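You operate a simulated robot arm through the tools that you are given. There is no shell and no other tool.

The job below is to be done with a simulated robot arm. You get a single attempt, and the scene is never put back.

TASK
Put things in order on the line bench top. At the end: the steel block is in the orange tray; the grey pad stands where the paper core stood; the purple pad stands where the steel block stood; the paper core from the line bench top stands where the purple pad stood; whatever was shut is shut again. Leave all else as you found it, and nothing knocked over. Set down upright: steel block.

The check looks at the end state, three seconds after you hand in, the way a careful person would. Anything else that was tipped, shoved, dropped, spilled or broken makes it a failure.

THE ROBOT
A 7-joint arm with a two-finger gripper, fixed in place. Base frame: the origin is on the floor under the middle of its stand, x ahead of it, y to its left, z up; the work surface is at about z = 900. Lengths are in mm, angles in degrees, forces in N, time in s.
With the tool pointing down near the work surface it reaches from about 340 to 720 mm from the base axis. Its first joint turns from -66.0 to 66.0 degrees. Payload 2.45 kg.
The TCP is the grasp point between the finger pads, 26 mm short of the fingertips. In the tool frame z runs along the fingers and y along their closing line. The gripper opens to 96 mm; its body begins 69 mm behind the TCP.
Orientation is that of the tool frame in the base frame, as [roll, pitch, yaw] about the fixed x, y, z axes, in that order (R = Rz(yaw) Ry(pitch) Rx(roll)). With the fingers straight down and closing along the base's y, the tool's x points along the base's -x, its y along +y and its z along -z.

THE INTERFACE
- The arm moves only by the tool arm_command. Its argument "series" is one flat list of numbers, 7 for each row, row after row: the shift along the tool's x, y, z in mm, then the turn, a rotation vector about the tool's x, y, z in degrees, then the finger opening in mm, from 0 to 96. In form: [tx, ty, tz, rx, ry, rz, gripper, tx, ty, tz, rx, ry, rz, gripper, ...]. A call has 1 to 20 rows; each row shifts and turns the commanded pose from where the row before left it, along the tool's axes as they then stand. Each row takes 0.2 s and may step no farther than 50 mm and 8.6 degrees from the row before; otherwise, or with a gripper value out of range, the whole call is refused. A pose out of reach is approached as far as the arm can. The call stops where the force on the tool passes 40 N (or 10 N more than at its start, if that is more) or the arm is blocked; 0.2 s more then pass. Each finger travels about 50 mm/s and halts on what it meets, pressing with about 42 N; the grip force reading is that of the motor and also rises with nothing between the fingers. The clock runs only during rows and for 0.2 s after the last one: add rows that do not move to give the fingers time. It gives the time, the measured TCP pose, the force on the tool (base axes), the opening and the grip force at its end, in the units of the frame above (readings bear some noise), with the torque about the TCP (base axes, N m) and any sound that the robot's microphone picked up.
- Cameras (640 x 400 px; columns grow to the right, rows downward): "scene" is fixed at [168.5, -390.4, 1434.5]; the picture's right is [0.77, -0.64, 0.00], its down [-0.29, -0.35, -0.89] and it looks along [0.57, 0.68, -0.46] (base axes); focal length 371 px, centre (320, 200). "wrist" rides on the gripper at [82, 3, -98] in the tool frame; the picture's right is [-0.04, 1.00, 0.00], its down [-0.73, -0.03, -0.68] and it looks along [-0.68, -0.03, 0.73] (tool axes); focal length 256 px, centre (320, 200). There is no depth. A picture from a camera that has moved, and an enlarged one, comes with that camera's place and axes in the base frame and with its lens.
- capture(camera): a new picture of that camera. It takes no simulated time.
- enlarge(camera, box): a new picture of the part [left, top, right, bottom] of that camera's present view, enlarged. It takes no simulated time.
- hand_in(): hands the job in; it is judged then, once.

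Places have to be worked out from the pictures, the camera data and where the tool is seen. Open the gripper and draw the arm clear of the work before you hand the job in, unless the task says otherwise.

The tools are called as a command line: name --argument value ..., lists and objects as JSON in quotes. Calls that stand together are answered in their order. arm_command: Moves the arm, as the interface text tells. Its arguments: {"type":"object","properties":{"series":{"type":"array","items":{"type":"number"}}},"required":["series"]} The other tools are called the same way: capture (camera) takes a picture; enlarge (camera, box) takes an enlarged picture of a part of a camera's view; hand_in () hands the job in.

At the start:

```text
clock: 0.0
ee_pos: [430.0, 226.2, 1216.3]
tcp_rot: [180.0, 0.0, 180.0]
force: [-0.1, -0.4, 0.1]
wrist_torque: [0.0, 0.02, 0.01]
finger_gap: 96.0
grip_force: 0.1
```

scene: 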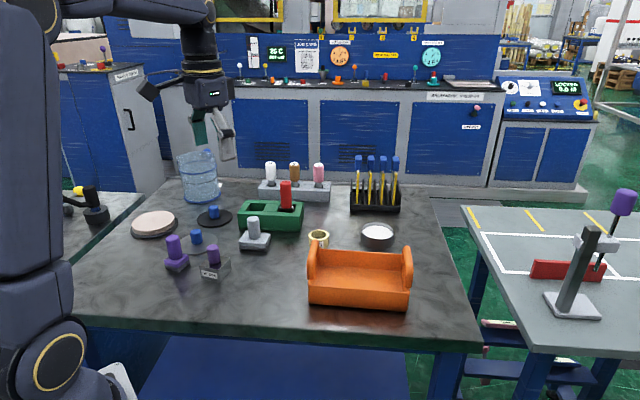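
wrist: 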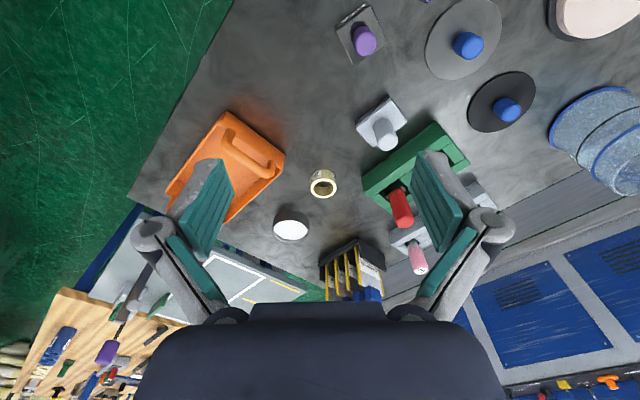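

I'll begin by looking closely at the scene to identify the items.

enlarge --camera "scene" --box '[120, 140, 280, 290]'

enlarge --camera "scene" --box '[230, 140, 430, 320]'

enlarge --camera "wrist" --box '[320, 0, 640, 200]'

enlarge --camera "wrist" --box '[130, 80, 450, 300]'

```text
2.67 times, centred on (200, 215) of scene
camera zoom: at [168.5, -390.4, 1434.5], right [0.77, -0.64, 0.0], down [-0.29, -0.35, -0.89], along [0.57, 0.68, -0.46], focal length 990 px, centre (640, 160)
```

zoom: 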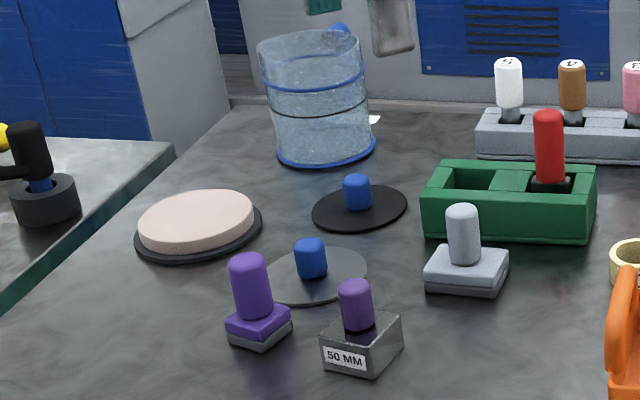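

```text
2.22 times, centred on (330, 230) of scene
camera zoom: at [168.5, -390.4, 1434.5], right [0.77, -0.64, 0.0], down [-0.29, -0.35, -0.89], along [0.57, 0.68, -0.46], focal length 825 px, centre (298, 133)
```

zoom: 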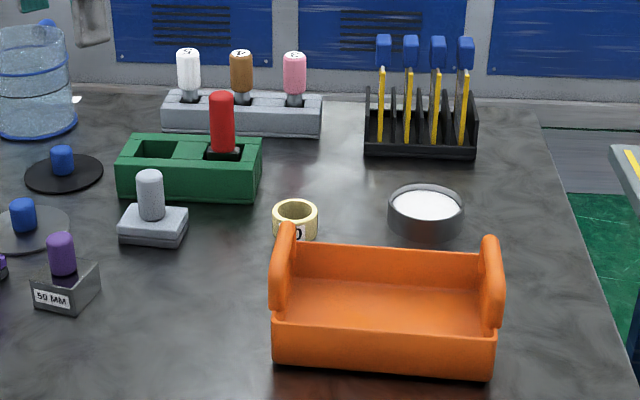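

```text
2.00 times, centred on (480, 100) of wrist
camera zoom: at [349.0, 229.7, 1315.3], right [0.04, 1.0, 0.0], down [0.73, -0.03, 0.68], along [0.68, -0.03, -0.73], focal length 512 px, centre (0, 400)
```

zoom: 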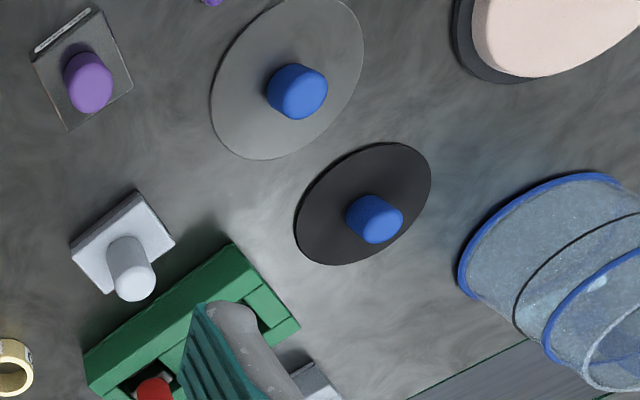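

```text
1.82 times, centred on (290, 190) of wrist
camera zoom: at [349.0, 229.7, 1315.3], right [0.04, 1.0, 0.0], down [0.73, -0.03, 0.68], along [0.68, -0.03, -0.73], focal length 465 px, centre (374, 218)
```

zoom: 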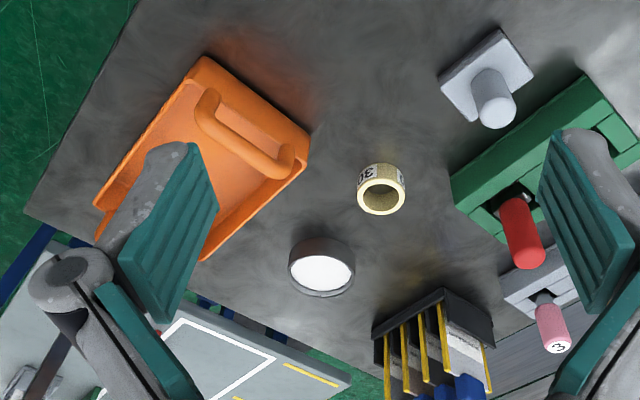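

The items are clear: the steel block marked "50 MM" (about x 420, y 275), purple pad (about 363, 361), grey pad (about 549, 318), paper core (about 680, 222) and orange tray (around 635, 38). I'll move down over the steel block, staying well above it, for a closer look.

arm_command --series '[3, 17, 37, 0, 0, 0, 96, 3, 17, 37, 0, 0, 0, 96, 4, 16, 37, 0, 0, 0, 96, 0, 0, 0, 0, 0, 0, 96]'

capture --camera "wrist"

capture --camera "scene"

```text
clock: 1.0
ee_pos: [421.8, 277.7, 1104.2]
tcp_rot: [180.0, 0.0, -180.0]
force: [-0.4, 0.0, 0.1]
wrist_torque: [-0.03, -0.01, 0.03]
finger_gap: 95.7
grip_force: 0.1
```

```text
taken
camera wrist: at [339.4, 280.6, 1203.5], right [0.04, 1.0, 0.0], down [0.73, -0.03, 0.68], along [0.68, -0.03, -0.73], focal length 256 px, centre (320, 200)
```

wrist: 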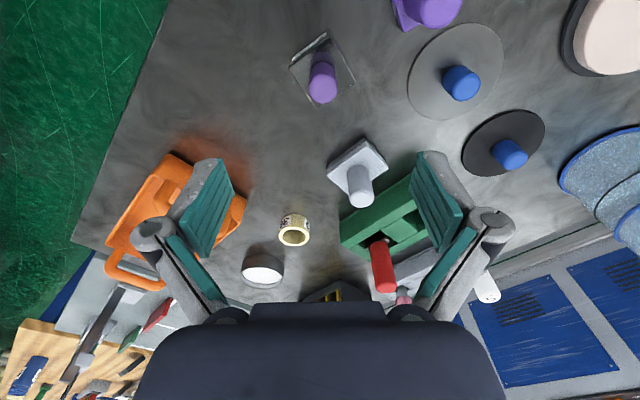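

```text
taken
```

scene: 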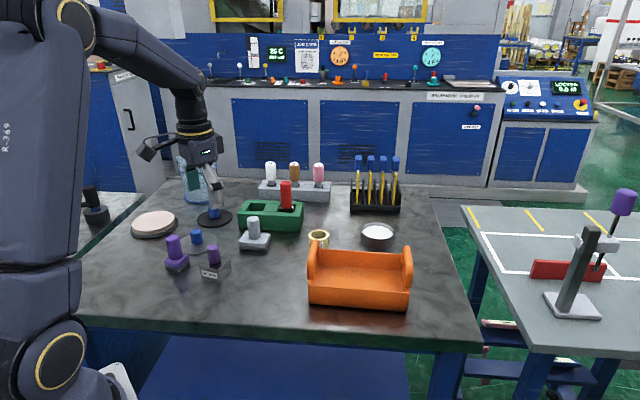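

The knob of the steel block appears nearly under the tool. I'll enlarge for precise measurement.

enlarge --camera "wrist" --box '[250, 10, 410, 110]'

enlarge --camera "scene" --box '[150, 215, 254, 280]'

enlarge --camera "wrist" --box '[100, 120, 420, 320]'

```text
4.00 times, centred on (330, 60) of wrist
camera zoom: at [339.4, 280.6, 1203.5], right [0.04, 1.0, 0.0], down [0.73, -0.03, 0.68], along [0.68, -0.03, -0.73], focal length 1024 px, centre (280, 760)
```

zoom: 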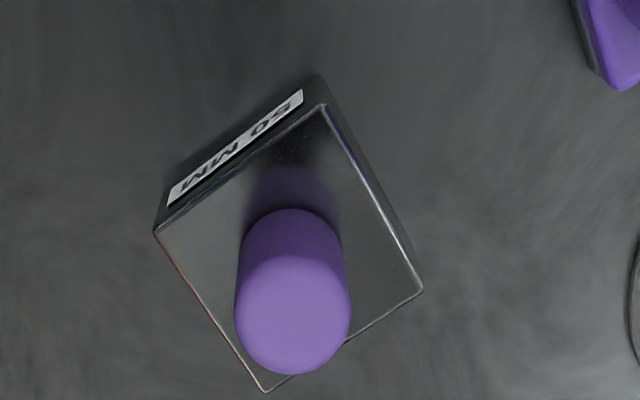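

```text
6.15 times, centred on (202, 248) of scene
camera zoom: at [168.5, -390.4, 1434.5], right [0.77, -0.64, 0.0], down [-0.29, -0.35, -0.89], along [0.57, 0.68, -0.46], focal length 2285 px, centre (1046, -92)
```

zoom: 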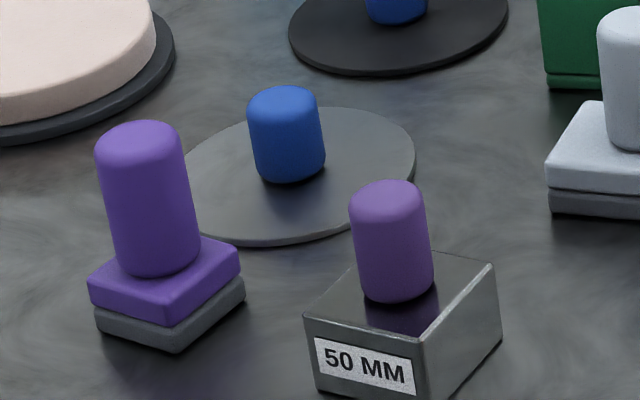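

```text
2.00 times, centred on (260, 220) of wrist
camera zoom: at [339.4, 280.6, 1203.5], right [0.04, 1.0, 0.0], down [0.73, -0.03, 0.68], along [0.68, -0.03, -0.73], focal length 512 px, centre (440, 160)
```

zoom: 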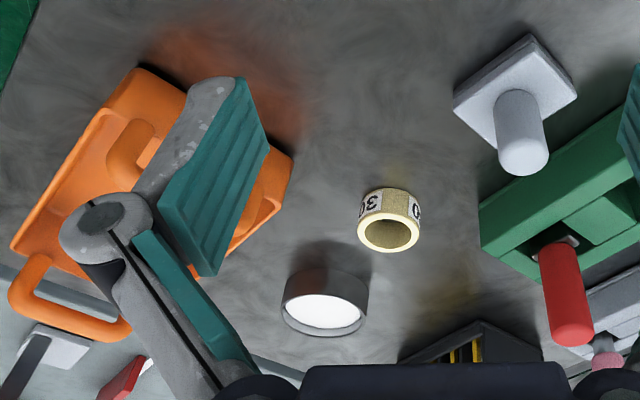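

Steel block top is at z≈930 with its centre near (423.5, 279.5); the knob is about 25 mm in diameter and tops out at z≈965. I'll descend around the knob with the fingers open 60 mm, stopping with the fingertips just above the block top.

arm_command --series '[-1.7, 1.8, 0, 0, 0, 0, 60, 0, 0, 0, 0, 0, 0, 60, 0, 0, 36, 0, 0, 0, 60, 0, 0, 36, 0, 0, 0, 60, 0, 0, 36, 0, 0, 0, 60, 0, 0, 18, 0, 0, 0, 60, 0, 0, 0, 0, 0, 0, 60]'

capture --camera "wrist"

enlarge --camera "scene" --box '[150, 190, 278, 270]'

```text
clock: 2.6
ee_pos: [421.8, 277.2, 979.6]
tcp_rot: [-180.0, 0.0, 180.0]
force: [0.6, 0.0, -0.1]
wrist_torque: [-0.01, -0.01, -0.01]
finger_gap: 59.8
grip_force: 0.2
```

```text
taken
camera wrist: at [340.8, 281.4, 1078.2], right [0.04, 1.0, 0.0], down [0.73, -0.03, 0.68], along [0.68, -0.03, -0.73], focal length 256 px, centre (320, 200)
```

wrist: 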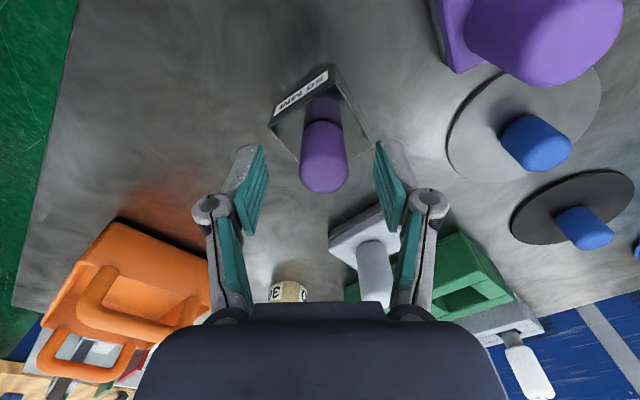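

```text
5.00 times, centred on (214, 230) of scene
camera zoom: at [168.5, -390.4, 1434.5], right [0.77, -0.64, 0.0], down [-0.29, -0.35, -0.89], along [0.57, 0.68, -0.46], focal length 1857 px, centre (850, 50)
```

zoom: 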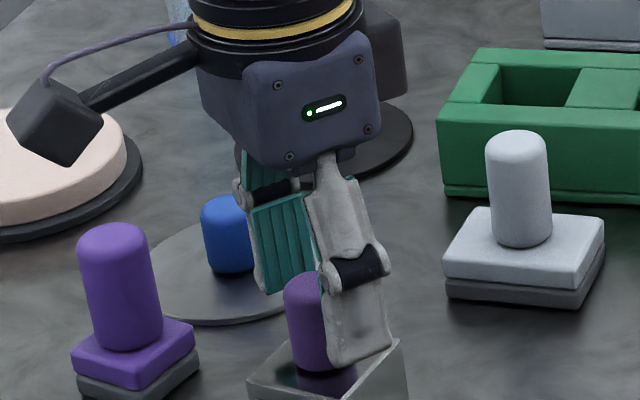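

The fingers straddle the knob symmetrically. I'll go down 20 mm more so the fingertips sit about 4 mm above the block's top, then close.

arm_command --series '[-1, 1, 20, 0, 0, 0, 60, 0, 0, 0, 0, 0, 0, 60, 0, 0, 0, 0, 0, 0, 20, 0, 0, 0, 0, 0, 0, 15, 0, 0, 0, 0, 0, 0, 15, 0, 0, 0, 0, 0, 0, 15]'

capture --camera "wrist"

enlarge --camera "scene" --box '[150, 200, 278, 280]'

```text
clock: 4.0
ee_pos: [423.7, 278.9, 960.6]
tcp_rot: [179.8, 0.1, 179.9]
force: [1.0, 0.1, 19.3]
wrist_torque: [-0.04, 0.13, 0.01]
finger_gap: 25.1
grip_force: 42.3
```

```text
taken
camera wrist: at [341.9, 283.2, 1059.5], right [0.04, 1.0, 0.0], down [0.73, -0.03, 0.68], along [0.68, -0.03, -0.73], focal length 256 px, centre (320, 200)
```

wrist: 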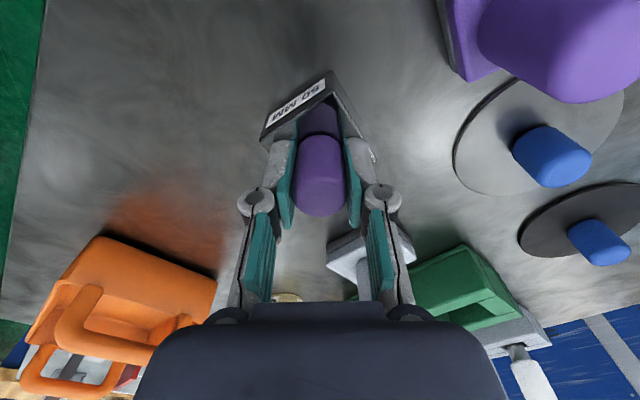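

```text
5.00 times, centred on (214, 240) of scene
camera zoom: at [168.3, -390.6, 1434.4], right [0.77, -0.64, 0.0], down [-0.29, -0.35, -0.89], along [0.57, 0.68, -0.46], focal length 1857 px, centre (850, 0)
```

zoom: 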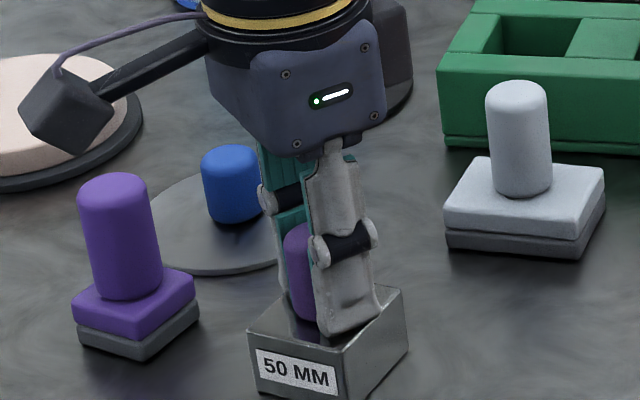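

Gripped at 25.1 mm (the knob), with a mild upward push, meaning the fingertips touch the block top. I'll lift slowly and check.

arm_command --series '[0, 0, -4, 0, 0, 0, 15, 0, 0, -10, 0, 0, 0, 15, 0, 0, -30, 0, 0, 0, 15, 0, 0, -40, 0, 0, 0, 15, 0, 0, 0, 0, 0, 0, 15]'

capture --camera "wrist"

capture --camera "scene"

```text
clock: 5.2
ee_pos: [423.0, 278.3, 1043.4]
tcp_rot: [179.9, -0.1, -179.9]
force: [0.2, 0.1, -4.8]
wrist_torque: [-0.01, -0.03, -0.02]
finger_gap: 25.2
grip_force: 41.9
```

```text
taken
camera wrist: at [342.0, 282.0, 1143.0], right [0.04, 1.0, 0.0], down [0.73, -0.03, 0.68], along [0.68, -0.03, -0.73], focal length 256 px, centre (320, 200)
```

wrist: 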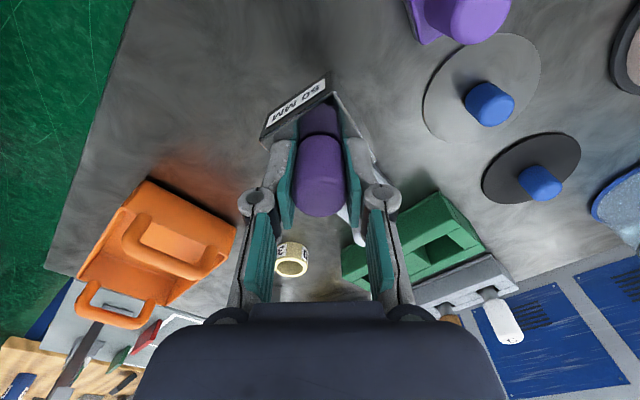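

```text
taken
```

scene: 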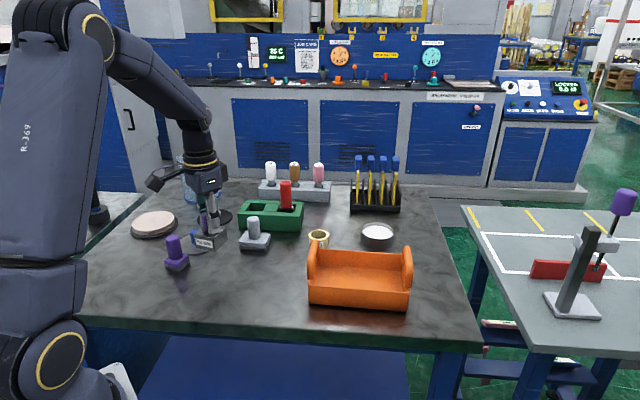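

Block lifted cleanly (about 0.49 kg). Now I'll measure the tray geometry from both cameras.

enlarge --camera "scene" --box '[296, 225, 424, 315]'

enlarge --camera "wrist" --box '[60, 160, 260, 340]'

```text
4.44 times, centred on (360, 270) of scene
camera zoom: at [168.6, -390.3, 1434.5], right [0.77, -0.64, 0.0], down [-0.29, -0.35, -0.89], along [0.57, 0.68, -0.46], focal length 1650 px, centre (142, -111)
```

zoom: 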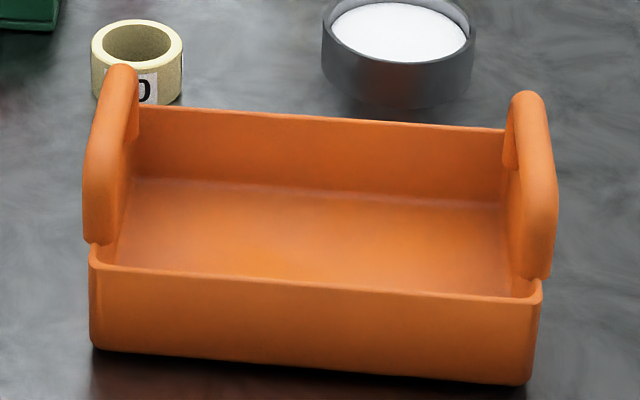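

```text
2.22 times, centred on (160, 250) of wrist
camera zoom: at [342.0, 282.0, 1143.0], right [0.04, 1.0, 0.0], down [0.73, -0.03, 0.68], along [0.68, -0.03, -0.73], focal length 569 px, centre (676, 89)
```

zoom: 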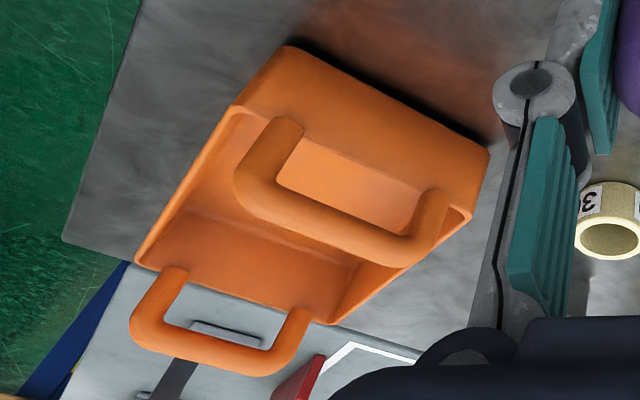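

Tray: centre about (633, 35), walls to z≈950, handle bars up to z≈996. I'll raise the block to about z 1060 at its base and carry it over the tray centre.

arm_command --series '[0, 0, -38, 0, 0, 0, 15, 0, 0, -38, 0, 0, 0, 15, -26.2, -30.4, 0, 0, 0, 0, 15, -26.2, -30.4, 0, 0, 0, 0, 15, -26.2, -30.4, 0, 0, 0, 0, 15, -26.2, -30.4, 0, 0, 0, 0, 15, -26.2, -30.4, 0, 0, 0, 0, 15, -26.2, -30.4, 0, 0, 0, 0, 15, -26.2, -30.4, 0, 0, 0, 0, 15, -26.2, -30.4, 0, 0, 0, 0, 15, 0, 0, 0, 0, 0, 0, 15]'

capture --camera "wrist"

capture --camera "scene"

```text
clock: 7.6
ee_pos: [632.9, 34.0, 1119.1]
tcp_rot: [180.0, -0.1, -180.0]
force: [0.4, -0.2, -5.6]
wrist_torque: [0.01, -0.05, -0.01]
finger_gap: 25.1
grip_force: 41.8
```

```text
taken
camera wrist: at [552.0, 37.5, 1218.0], right [0.04, 1.0, 0.0], down [0.73, -0.03, 0.68], along [0.68, -0.03, -0.73], focal length 256 px, centre (320, 200)
```

wrist: 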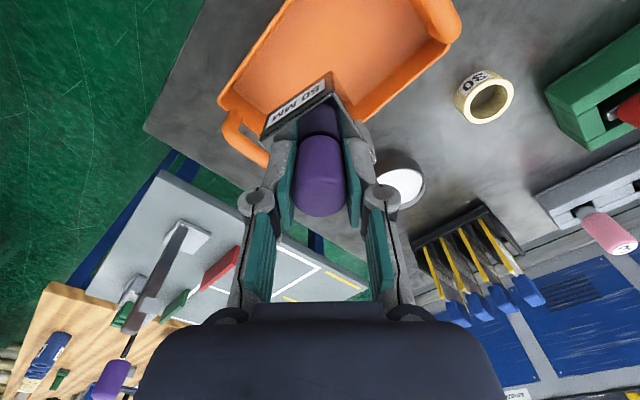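

```text
taken
```

scene: 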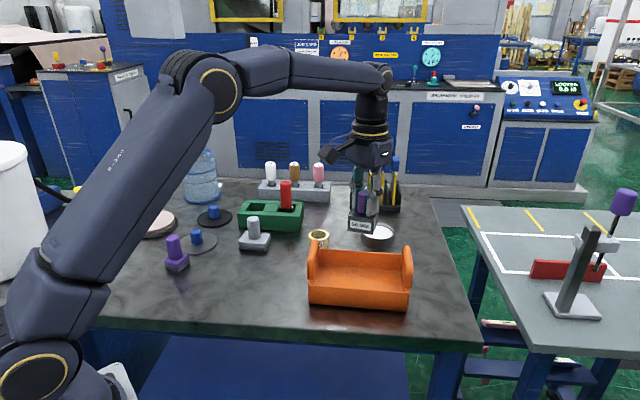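

Positioned over the tray centre; the projected drop point matches the measured tray corners. Descending to just above the tray floor.

arm_command --series '[0, 0, 36, 0, 0, 0, 15, 0, 0, 36, 0, 0, 0, 15, 0, 0, 36, 0, 0, 0, 15, 0, 0, 33, 0, 0, 0, 15, 0, 0, 0, 0, 0, 0, 15]'

enlarge --camera "scene" --box '[280, 180, 440, 320]'

capture --camera "wrist"

```text
clock: 8.8
ee_pos: [633.8, 34.9, 978.6]
tcp_rot: [-180.0, 0.0, -180.0]
force: [-1.1, 0.5, -5.6]
wrist_torque: [0.01, 0.0, -0.02]
finger_gap: 25.4
grip_force: 42.1
```

```text
2.86 times, centred on (360, 250) of scene
camera zoom: at [168.6, -390.4, 1434.4], right [0.77, -0.64, 0.0], down [-0.29, -0.35, -0.89], along [0.57, 0.68, -0.46], focal length 1061 px, centre (206, 57)
```

zoom: 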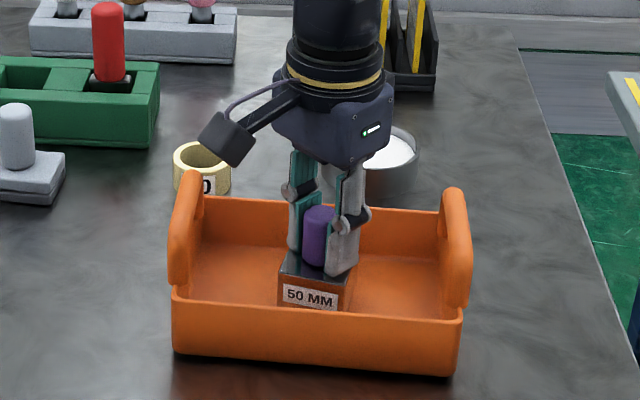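

```text
taken
camera wrist: at [552.0, 38.9, 1076.7], right [0.04, 1.0, 0.0], down [0.73, -0.03, 0.68], along [0.68, -0.03, -0.73], focal length 256 px, centre (320, 200)
```

wrist: 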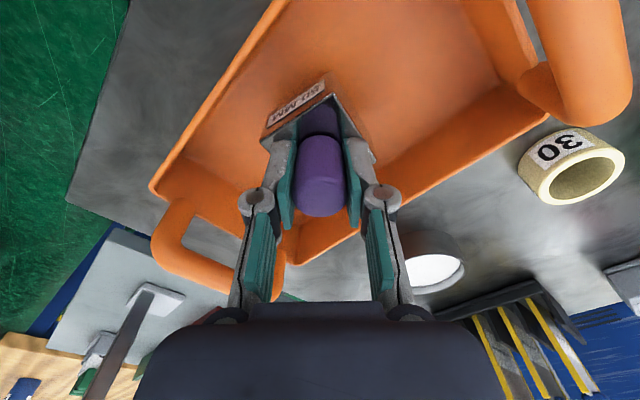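

Block bottom is around z 918, inside the tray. Lowering in small steps until contact.

arm_command --series '[0, 0, 3, 0, 0, 0, 15, 0, 0, 3, 0, 0, 0, 15, 0, 0, 3, 0, 0, 0, 15, 0, 0, 2, 0, 0, 0, 15, 0, 0, 0, 0, 0, 0, 15]'

```text
clock: 10.0
ee_pos: [633.4, 35.6, 968.9]
tcp_rot: [-180.0, 0.1, -180.0]
force: [-3.3, 0.0, 5.5]
wrist_torque: [0.1, -0.04, 0.01]
finger_gap: 25.1
grip_force: 42.1
```

Contact is made (force went from −5.6 to +5.5 N). I release the knob and rise straight up.

arm_command --series '[0, 0, 0, 0, 0, 0, 30, 0, 0, 0, 0, 0, 0, 50, 0, 0, 0, 0, 0, 0, 60, 0, 0, 0, 0, 0, 0, 60]'

enlarge --camera "scene" --box '[280, 180, 440, 320]'

capture --camera "wrist"

```text
clock: 11.0
ee_pos: [633.3, 33.5, 968.7]
tcp_rot: [-180.0, 0.0, 180.0]
force: [0.2, -0.5, 0.7]
wrist_torque: [-0.01, -0.01, -0.03]
finger_gap: 59.9
grip_force: 0.0
```

```text
2.86 times, centred on (360, 250) of scene
camera zoom: at [168.5, -390.4, 1434.5], right [0.77, -0.64, 0.0], down [-0.29, -0.35, -0.89], along [0.57, 0.68, -0.46], focal length 1061 px, centre (206, 57)
```

zoom: 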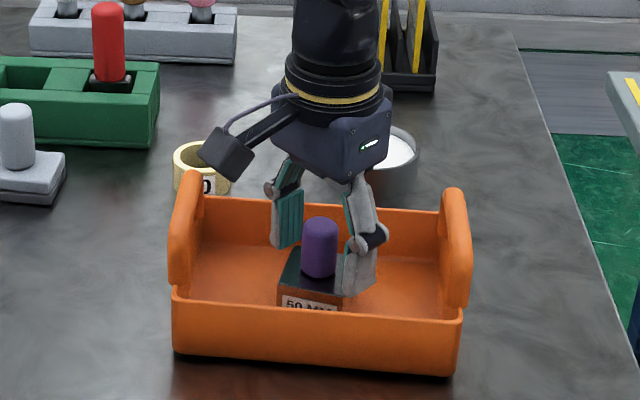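

```text
taken
camera wrist: at [551.4, 39.1, 1065.9], right [0.04, 1.0, 0.0], down [0.73, -0.03, 0.68], along [0.68, -0.03, -0.73], focal length 256 px, centre (320, 200)
```

wrist: 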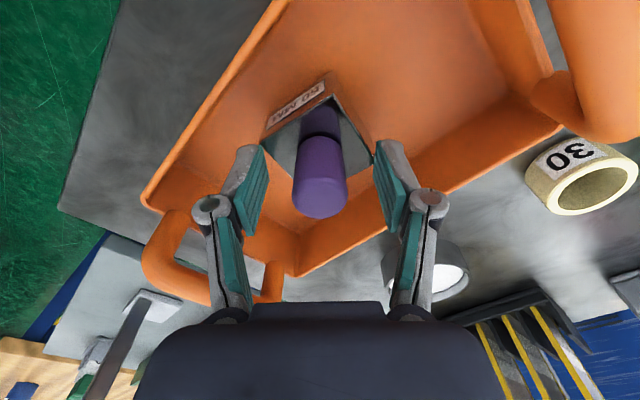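

The block stands upright and level in the tray. I'll rise and travel to above the purple pad.

arm_command --series '[0, 0, -38, 0, 0, 0, 60, 0, 0, -38, 0, 0, 0, 60, 0, 0, -38, 0, 0, 0, 60, 0, 0, -38, 0, 0, 0, 60, 24.5, 29.7, 0, 0, 0, 0, 60, 24.5, 29.7, 0, 0, 0, 0, 60, 24.5, 29.7, 0, 0, 0, 0, 60, 24.5, 29.7, 0, 0, 0, 0, 60, 24.5, 29.7, 0, 0, 0, 0, 60, 24.5, 29.7, 0, 0, 0, 0, 60, 24.5, 29.7, 0, 0, 0, 0, 60, 24.5, 29.7, 0, 0, 0, 0, 60, 24.5, 29.7, 0, 0, 0, 0, 60, 24.5, 29.7, 0, 0, 0, 0, 60, 24.5, 29.7, 0, 0, 0, 0, 60, 0, 0, 0, 0, 0, 0, 60]'

capture --camera "wrist"

enlarge --camera "wrist" --box '[240, 0, 400, 100]'

capture --camera "scene"

```text
clock: 14.4
ee_pos: [363.7, 363.2, 1120.2]
tcp_rot: [180.0, 0.0, -179.9]
force: [0.4, -1.1, 0.5]
wrist_torque: [-0.01, 0.01, -0.04]
finger_gap: 60.0
grip_force: 0.0
```

```text
taken
camera wrist: at [281.6, 367.2, 1218.3], right [0.04, 1.0, 0.0], down [0.73, -0.03, 0.68], along [0.68, -0.03, -0.73], focal length 256 px, centre (320, 200)
```

wrist: 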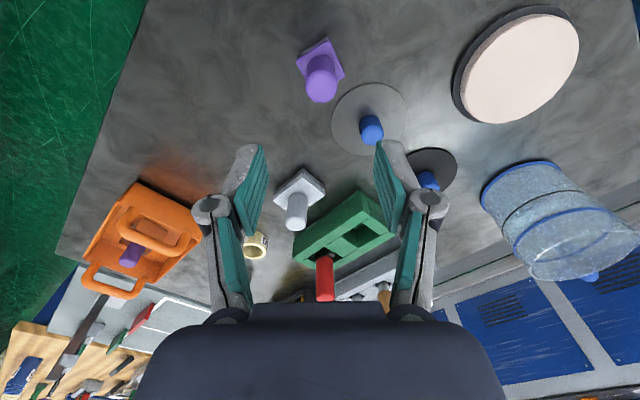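

```text
4.00 times, centred on (320, 50) of wrist
camera zoom: at [281.6, 367.2, 1218.3], right [0.04, 1.0, 0.0], down [0.73, -0.03, 0.68], along [0.68, -0.03, -0.73], focal length 1024 px, centre (320, 800)
```

zoom: 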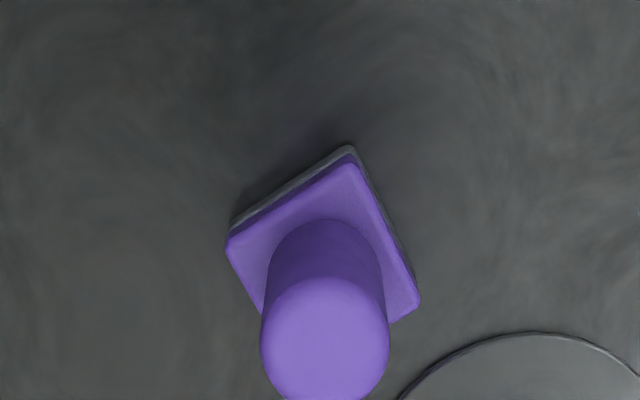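

```text
taken
```

scene: 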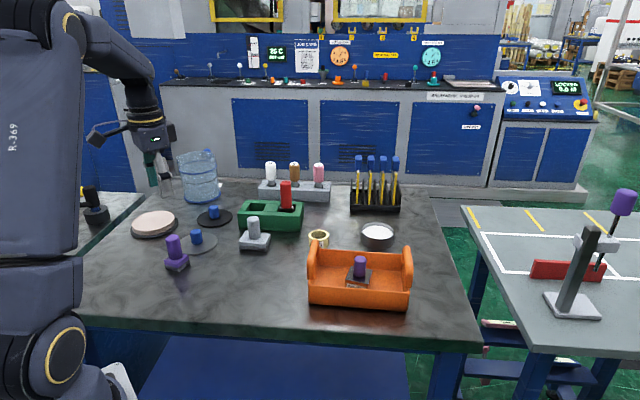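

Purple pad: centre about (366, 365), slab top near z 920, knob about 29 mm in diameter topping out near z 968. I'll descend around its knob and close.

arm_command --series '[-2.6, 1.8, 20, 0, 0, 0, 60, 0, 0, 36, 0, 0, 0, 60, 0, 0, 36, 0, 0, 0, 60, 0, 0, 36, 0, 0, 0, 60, 0, 0, 18, 0, 0, 0, 60, 0, 0, 0, 0, 0, 0, 60]'

capture --camera "wrist"

enlarge --camera "scene" --box '[110, 190, 238, 270]'

```text
clock: 15.8
ee_pos: [366.4, 363.0, 971.6]
tcp_rot: [180.0, 0.0, 180.0]
force: [0.5, 1.0, -0.5]
wrist_torque: [0.0, 0.0, -0.02]
finger_gap: 60.0
grip_force: 0.0
```

```text
taken
camera wrist: at [284.7, 367.7, 1071.6], right [0.04, 1.0, 0.0], down [0.73, -0.03, 0.68], along [0.68, -0.03, -0.73], focal length 256 px, centre (320, 200)
```

wrist: 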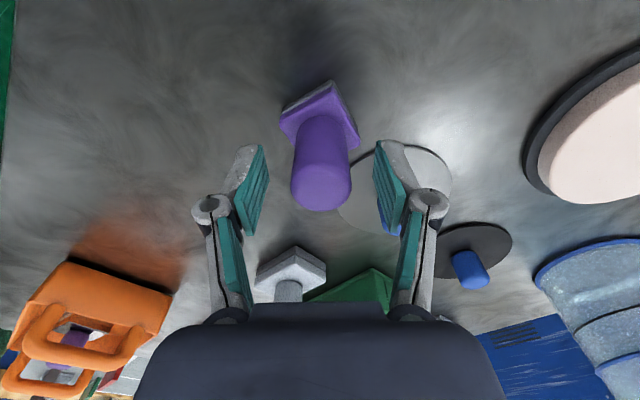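

```text
5.00 times, centred on (174, 230) of scene
camera zoom: at [168.5, -390.4, 1434.5], right [0.77, -0.64, 0.0], down [-0.29, -0.35, -0.89], along [0.57, 0.68, -0.46], focal length 1857 px, centre (1050, 50)
```

zoom: 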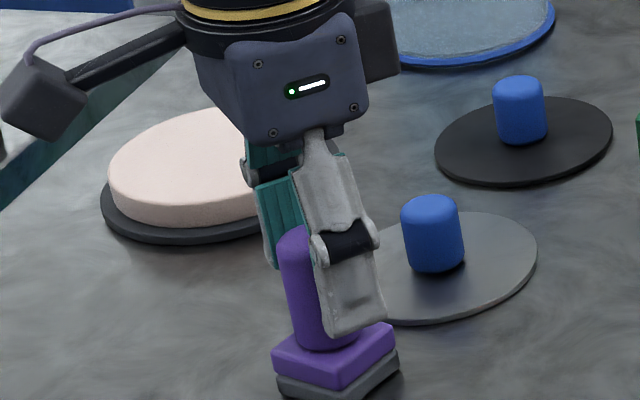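

Centred on the knob. Descending 15 mm more and closing.

arm_command --series '[0, 0, 15, 0, 0, 0, 60, 0, 0, 0, 0, 0, 0, 60, 0, 0, 0, 0, 0, 0, 25, 0, 0, 0, 0, 0, 0, 18, 0, 0, 0, 0, 0, 0, 18, 0, 0, 0, 0, 0, 0, 18]'

enlarge --camera "scene" --box '[110, 200, 238, 280]'

capture --camera "wrist"

```text
clock: 17.2
ee_pos: [367.6, 363.7, 958.4]
tcp_rot: [180.0, 0.0, 180.0]
force: [0.4, 0.1, 0.4]
wrist_torque: [0.01, 0.01, 0.01]
finger_gap: 28.8
grip_force: 42.7
```

```text
5.00 times, centred on (174, 240) of scene
camera zoom: at [168.5, -390.4, 1434.5], right [0.77, -0.64, 0.0], down [-0.29, -0.35, -0.89], along [0.57, 0.68, -0.46], focal length 1857 px, centre (1050, 0)
```

zoom: 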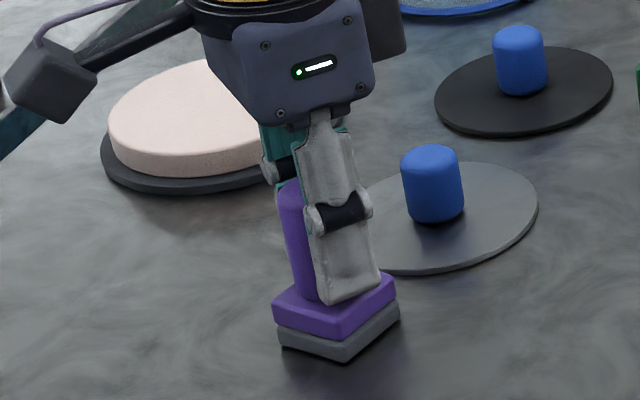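

```text
taken
camera wrist: at [285.0, 367.7, 1057.0], right [0.04, 1.0, 0.0], down [0.73, -0.03, 0.68], along [0.68, -0.03, -0.73], focal length 256 px, centre (320, 200)
```

wrist: 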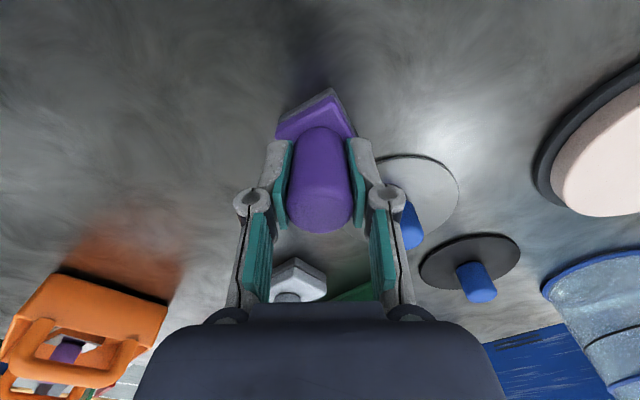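

Firm grip at 28.8 mm (knob). Lift, then move to the steel block's former spot (offset +57, −85.5 from here), staying 60 mm up.

arm_command --series '[0, 0, -5, 0, 0, 0, 18, 0, 0, -20, 0, 0, 0, 18, 0, 0, -35, 0, 0, 0, 18, -14.2, -21.4, 0, 0, 0, 0, 18, -14.2, -21.4, 0, 0, 0, 0, 18, -14.3, -21.4, 0, 0, 0, 0, 18, -14.3, -21.3, 0, 0, 0, 0, 18, 0, 0, 0, 0, 0, 0, 18]'

capture --camera "wrist"

capture --camera "scene"

```text
clock: 19.0
ee_pos: [424.6, 277.4, 1018.8]
tcp_rot: [-179.9, -0.1, -180.0]
force: [0.7, 0.6, -0.7]
wrist_torque: [0.0, -0.02, 0.0]
finger_gap: 28.7
grip_force: 42.0
```

```text
taken
camera wrist: at [342.0, 281.8, 1117.2], right [0.04, 1.0, 0.0], down [0.73, -0.03, 0.68], along [0.68, -0.03, -0.73], focal length 256 px, centre (320, 200)
```

wrist: 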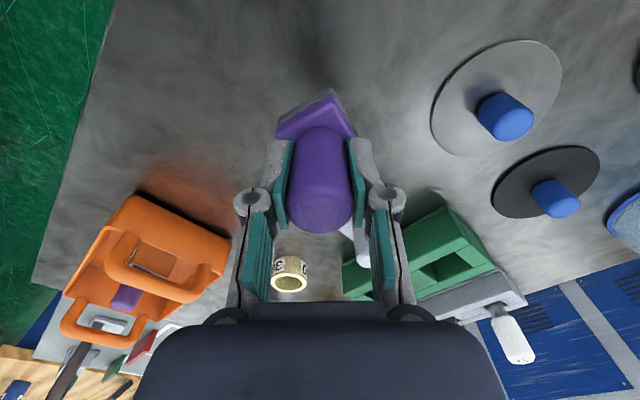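

```text
taken
```

scene: 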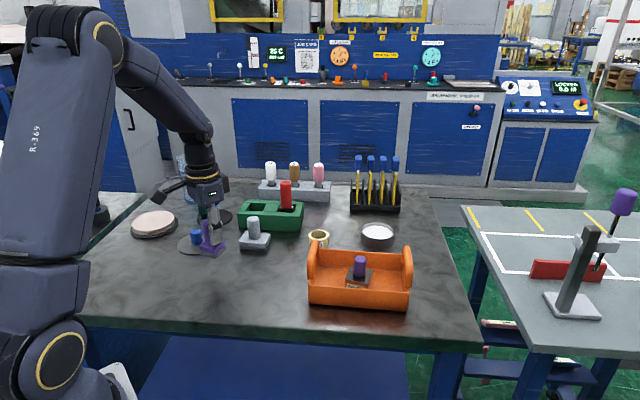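

Light pad held level. Lowering to the bench at the steel block's former place, easing in the last millimetres.

arm_command --series '[0, 0, 30, 0, 0, 0, 18, 0, 0, 24, 0, 0, 0, 18, 0, 0, 3, 0, 0, 0, 18, 0, 0, 2, 0, 0, 0, 18, 0, 0, 1, 0, 0, 0, 18, 0, 0, 0, 0, 0, 0, 18]'

enlarge --camera "scene" --box '[150, 200, 278, 280]'

```text
clock: 20.4
ee_pos: [423.9, 278.8, 957.9]
tcp_rot: [180.0, 0.0, 180.0]
force: [-0.1, -0.3, -1.1]
wrist_torque: [-0.04, -0.02, 0.0]
finger_gap: 28.5
grip_force: 42.0
```

```text
5.00 times, centred on (214, 240) of scene
camera zoom: at [168.5, -390.4, 1434.5], right [0.77, -0.64, 0.0], down [-0.29, -0.35, -0.89], along [0.57, 0.68, -0.46], focal length 1857 px, centre (850, 0)
```

zoom: 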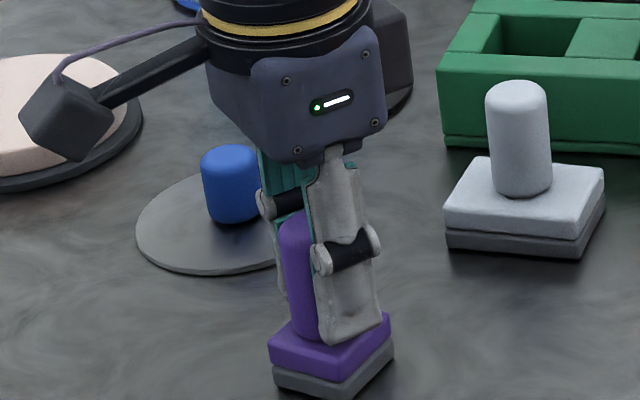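

No contact reading yet; I ease down another millimetre or so.

arm_command --series '[0, 0, 0.7, 0, 0, 0, 18, 0, 0, 0.7, 0, 0, 0, 18, 0, 0, 0, 0, 0, 0, 18]'

```text
clock: 21.2
ee_pos: [421.9, 278.1, 957.3]
tcp_rot: [179.9, 0.0, -180.0]
force: [-4.1, -4.2, 21.3]
wrist_torque: [-0.15, 0.23, -0.02]
finger_gap: 28.6
grip_force: 41.7
```

Contact (21 N). I ease back slightly to relieve, then open and rise.

arm_command --series '[0, 0, -0.7, 0, 0, 0, 18, 0, 0, 0, 0, 0, 0, 32, 0, 0, 0, 0, 0, 0, 45, 0, 0, 0, 0, 0, 0, 60, 0, 0, 0, 0, 0, 0, 60]'

enlarge --camera "scene" --box '[150, 200, 278, 280]'

capture --camera "wrist"

```text
clock: 22.4
ee_pos: [423.3, 278.3, 958.1]
tcp_rot: [180.0, 0.0, -179.9]
force: [-0.1, -0.4, -0.3]
wrist_torque: [-0.03, -0.01, 0.03]
finger_gap: 59.9
grip_force: 0.1
```

```text
5.00 times, centred on (214, 240) of scene
camera zoom: at [168.5, -390.4, 1434.5], right [0.77, -0.64, 0.0], down [-0.29, -0.35, -0.89], along [0.57, 0.68, -0.46], focal length 1857 px, centre (850, 0)
```

zoom: 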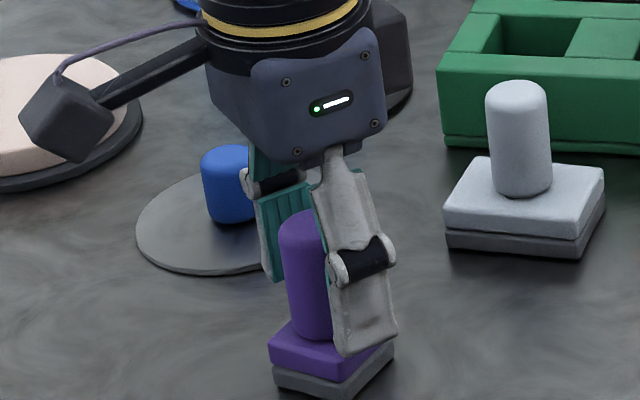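

```text
taken
camera wrist: at [341.5, 282.5, 1056.5], right [0.04, 1.0, 0.0], down [0.73, -0.03, 0.68], along [0.68, -0.03, -0.73], focal length 256 px, centre (320, 200)
```

wrist: 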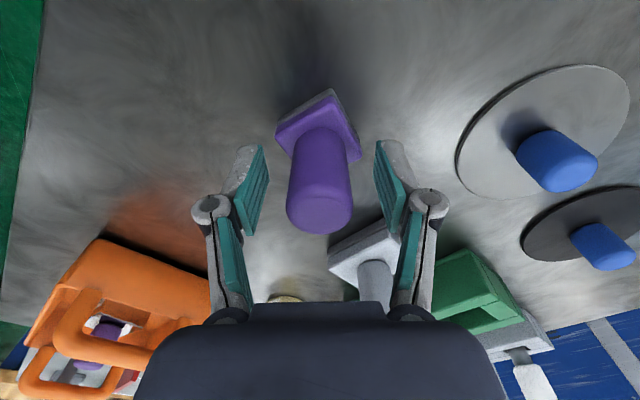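

Purple pad stands upright at the steel block's place. Rising and travelling toward the paper core for a closer look.

arm_command --series '[0, 0, -37, 0, 0, 0, 60, 0, 0, -37, 0, 0, 0, 60, 0, 0, -37, 0, 0, 0, 96, 0, 0, -37, 0, 0, 0, 96, -36.2, -9.5, 0, 0, 0, 0, 96, -36.2, -9.5, 0, 0, 0, 0, 96, -36.2, -9.5, 0, 0, 0, 0, 96, -36.2, -9.5, 0, 0, 0, 0, 96, -36.2, -9.5, 0, 0, 0, 0, 96, -36.2, -9.5, 0, 0, 0, 0, 96, 0, 0, 0, 0, 0, 0, 96]'

capture --camera "wrist"

enlarge --camera "wrist" --box '[240, 20, 400, 120]'

capture --camera "scene"

```text
clock: 24.8
ee_pos: [639.6, 221.2, 1105.7]
tcp_rot: [180.0, 0.0, -179.8]
force: [0.3, -0.3, 0.2]
wrist_torque: [-0.02, 0.02, -0.01]
finger_gap: 95.8
grip_force: 0.0
```

```text
taken
camera wrist: at [558.7, 224.9, 1204.2], right [0.04, 1.0, 0.0], down [0.73, -0.03, 0.68], along [0.68, -0.03, -0.73], focal length 256 px, centre (320, 200)
```

wrist: 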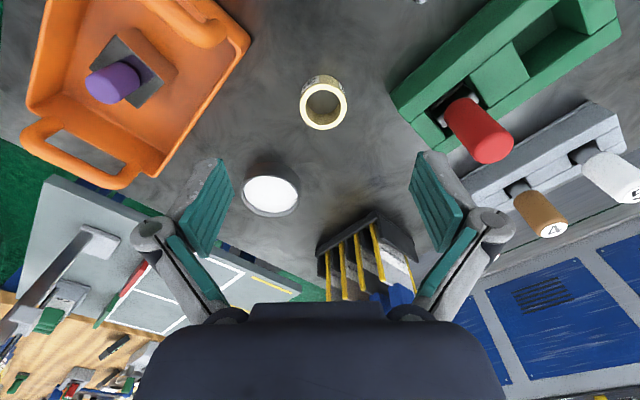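

```text
4.00 times, centred on (320, 70) of wrist
camera zoom: at [558.7, 224.9, 1204.2], right [0.04, 1.0, 0.0], down [0.73, -0.03, 0.68], along [0.68, -0.03, -0.73], focal length 1024 px, centre (320, 720)
```

zoom: 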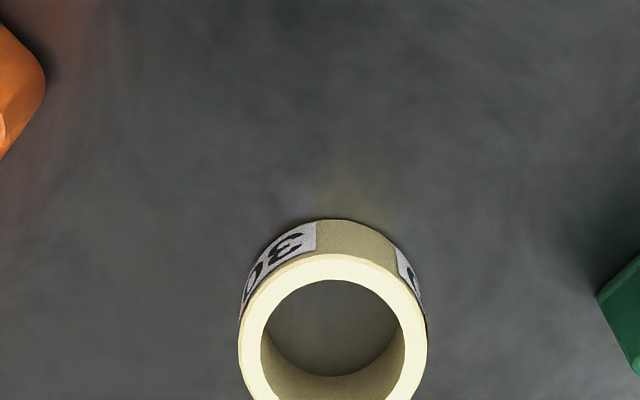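

```text
taken
```

scene: 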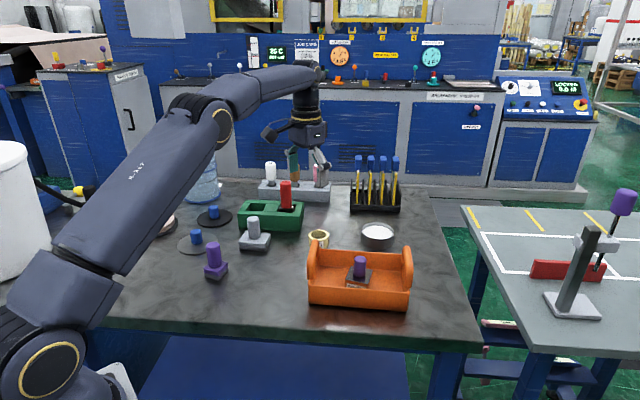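

Paper core: centre about (676, 223), outer diameter about 52 mm, top at z≈929; the green box corner is about 70 mm away at roughly (661, 291). I'll move over the core and turn the tool 30° so the fingers clear the green box and tray.

arm_command --series '[-18.2, 0.6, 0, 0, 0, 0, 96, -18.2, 0.6, 0, 0, 0, 0, 96, 0, 0, 0, 0, 0, 7.5, 80, 0, 0, 0, 0, 0, 7.5, 80, 0, 0, 0, 0, 0, 7.5, 80, 0, 0, 0, 0, 0, 7.5, 80, 0, 0, 40, 0, 0, 0, 80, 0, 0, 40, 0, 0, 0, 80, 0, 0, 0, 0, 0, 0, 80]'

capture --camera "wrist"

enlarge --camera "scene" --box '[250, 170, 410, 270]'

```text
clock: 26.8
ee_pos: [661.9, 217.0, 1025.5]
tcp_rot: [180.0, 0.0, 149.9]
force: [0.7, 0.9, 0.0]
wrist_torque: [-0.01, -0.03, 0.03]
finger_gap: 80.2
grip_force: 0.1
out of reach, approached as far as the arm can: row 2
```

```text
taken
camera wrist: at [592.1, 261.3, 1123.1], right [0.53, 0.84, 0.0], down [0.62, -0.39, 0.68], along [0.57, -0.36, -0.73], focal length 256 px, centre (320, 200)
```

wrist: 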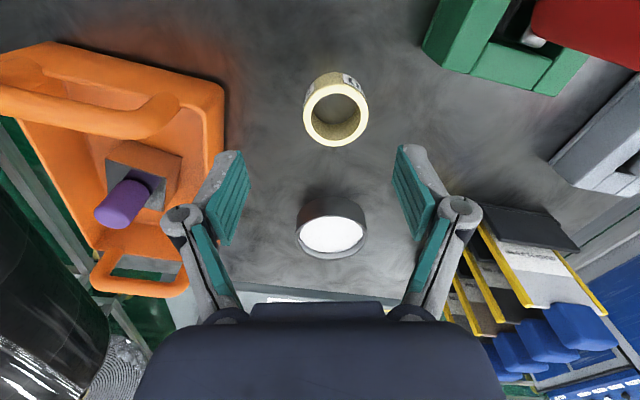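

```text
4.00 times, centred on (330, 220) of scene
camera zoom: at [168.5, -390.4, 1434.5], right [0.77, -0.64, 0.0], down [-0.29, -0.35, -0.89], along [0.57, 0.68, -0.46], focal length 1485 px, centre (280, 120)
```

zoom: 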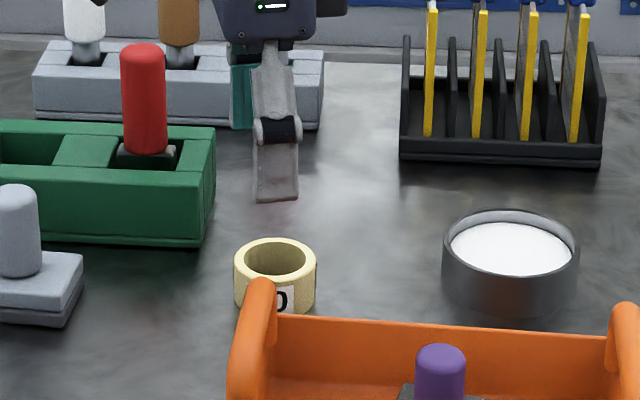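

The arm hit its reach limit at that height (stopped at about (662, 217)). Reach should be better lower down, so I'll go down to TCP z≈965 (fingertips still above the core), then check again.

arm_command --series '[0, 0, 30, 0, 0, 0, 80, 0, 0, 30, 0, 0, 0, 80, 0, 0, 0, 0, 0, 0, 80]'

enlarge --camera "wrist" --box '[240, 60, 440, 185]'

capture --camera "wrist"

```text
clock: 27.6
ee_pos: [661.2, 215.4, 965.0]
tcp_rot: [-180.0, 0.0, 150.0]
force: [0.1, -0.5, 0.7]
wrist_torque: [-0.01, -0.06, 0.01]
finger_gap: 79.6
grip_force: 0.1
```

```text
3.20 times, centred on (340, 122) of wrist
camera zoom: at [592.2, 261.0, 1063.2], right [0.53, 0.85, 0.0], down [0.62, -0.39, 0.68], along [0.57, -0.36, -0.73], focal length 819 px, centre (256, 448)
```

zoom: 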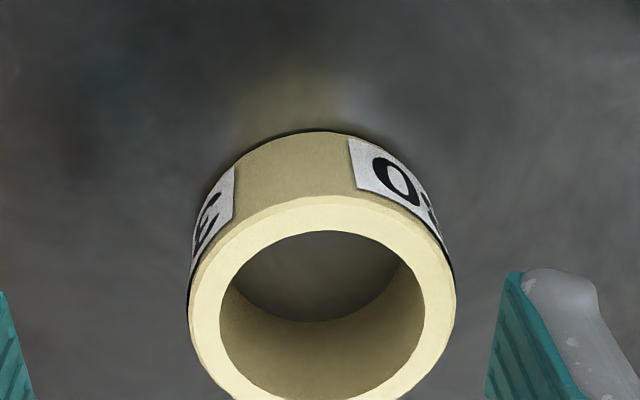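

```text
taken
camera wrist: at [592.2, 261.0, 1063.2], right [0.53, 0.85, 0.0], down [0.62, -0.39, 0.68], along [0.57, -0.36, -0.73], focal length 256 px, centre (320, 200)
```

wrist: 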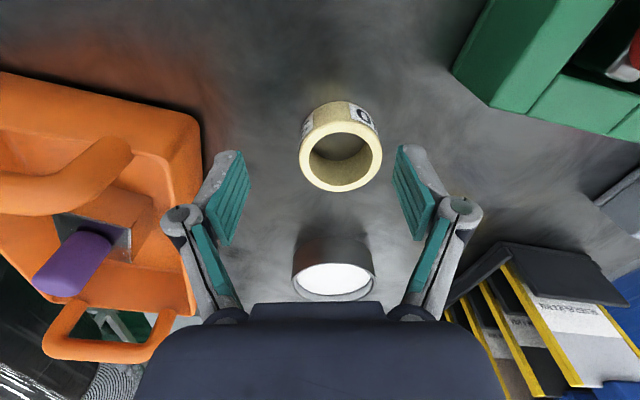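

The core is about 8.4 mm (tool −x) and 12.1 mm (tool +y) off the tool axis. I'll shift at this height and see whether the arm reaches it.

arm_command --series '[-8.4, 12.1, 0, 0, 0, 0, 80, 0, 0, 0, 0, 0, 0, 80]'

capture --camera "wrist"

```text
clock: 28.2
ee_pos: [674.3, 223.2, 963.5]
tcp_rot: [179.9, 0.1, 150.1]
force: [0.3, 0.4, -0.5]
wrist_torque: [-0.03, 0.0, 0.01]
finger_gap: 79.7
grip_force: 0.0
```

```text
taken
camera wrist: at [605.0, 267.2, 1063.0], right [0.53, 0.84, 0.0], down [0.62, -0.39, 0.68], along [0.57, -0.36, -0.73], focal length 256 px, centre (320, 200)
```

wrist: 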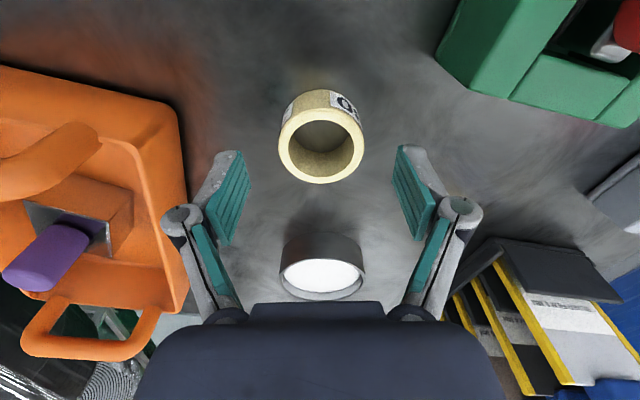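

Reached, and the core is centred between the fingers. Descending to TCP z≈936 and closing gently on the outside of the core.

arm_command --series '[0, 0, 14, 0, 0, 0, 80, 0, 0, 14, 0, 0, 0, 80, 0, 0, 0, 0, 0, 0, 80]'

capture --camera "wrist"

enlarge --camera "scene" --box '[250, 190, 410, 290]'

```text
clock: 29.0
ee_pos: [674.1, 221.6, 935.4]
tcp_rot: [179.9, 0.0, 149.9]
force: [0.3, -0.2, -0.4]
wrist_torque: [0.03, 0.0, 0.0]
finger_gap: 79.8
grip_force: 0.0
```

```text
taken
camera wrist: at [604.7, 267.3, 1034.6], right [0.53, 0.85, 0.0], down [0.62, -0.39, 0.68], along [0.57, -0.36, -0.73], focal length 256 px, centre (320, 200)
```

wrist: 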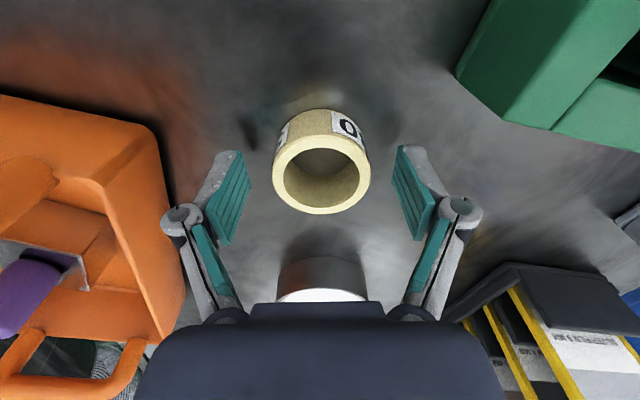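

```text
4.00 times, centred on (330, 240) of scene
camera zoom: at [168.5, -390.4, 1434.5], right [0.77, -0.64, 0.0], down [-0.29, -0.35, -0.89], along [0.57, 0.68, -0.46], focal length 1485 px, centre (280, 40)
```

zoom: 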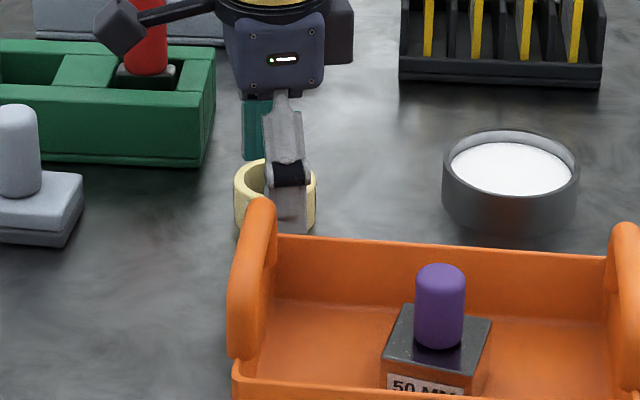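

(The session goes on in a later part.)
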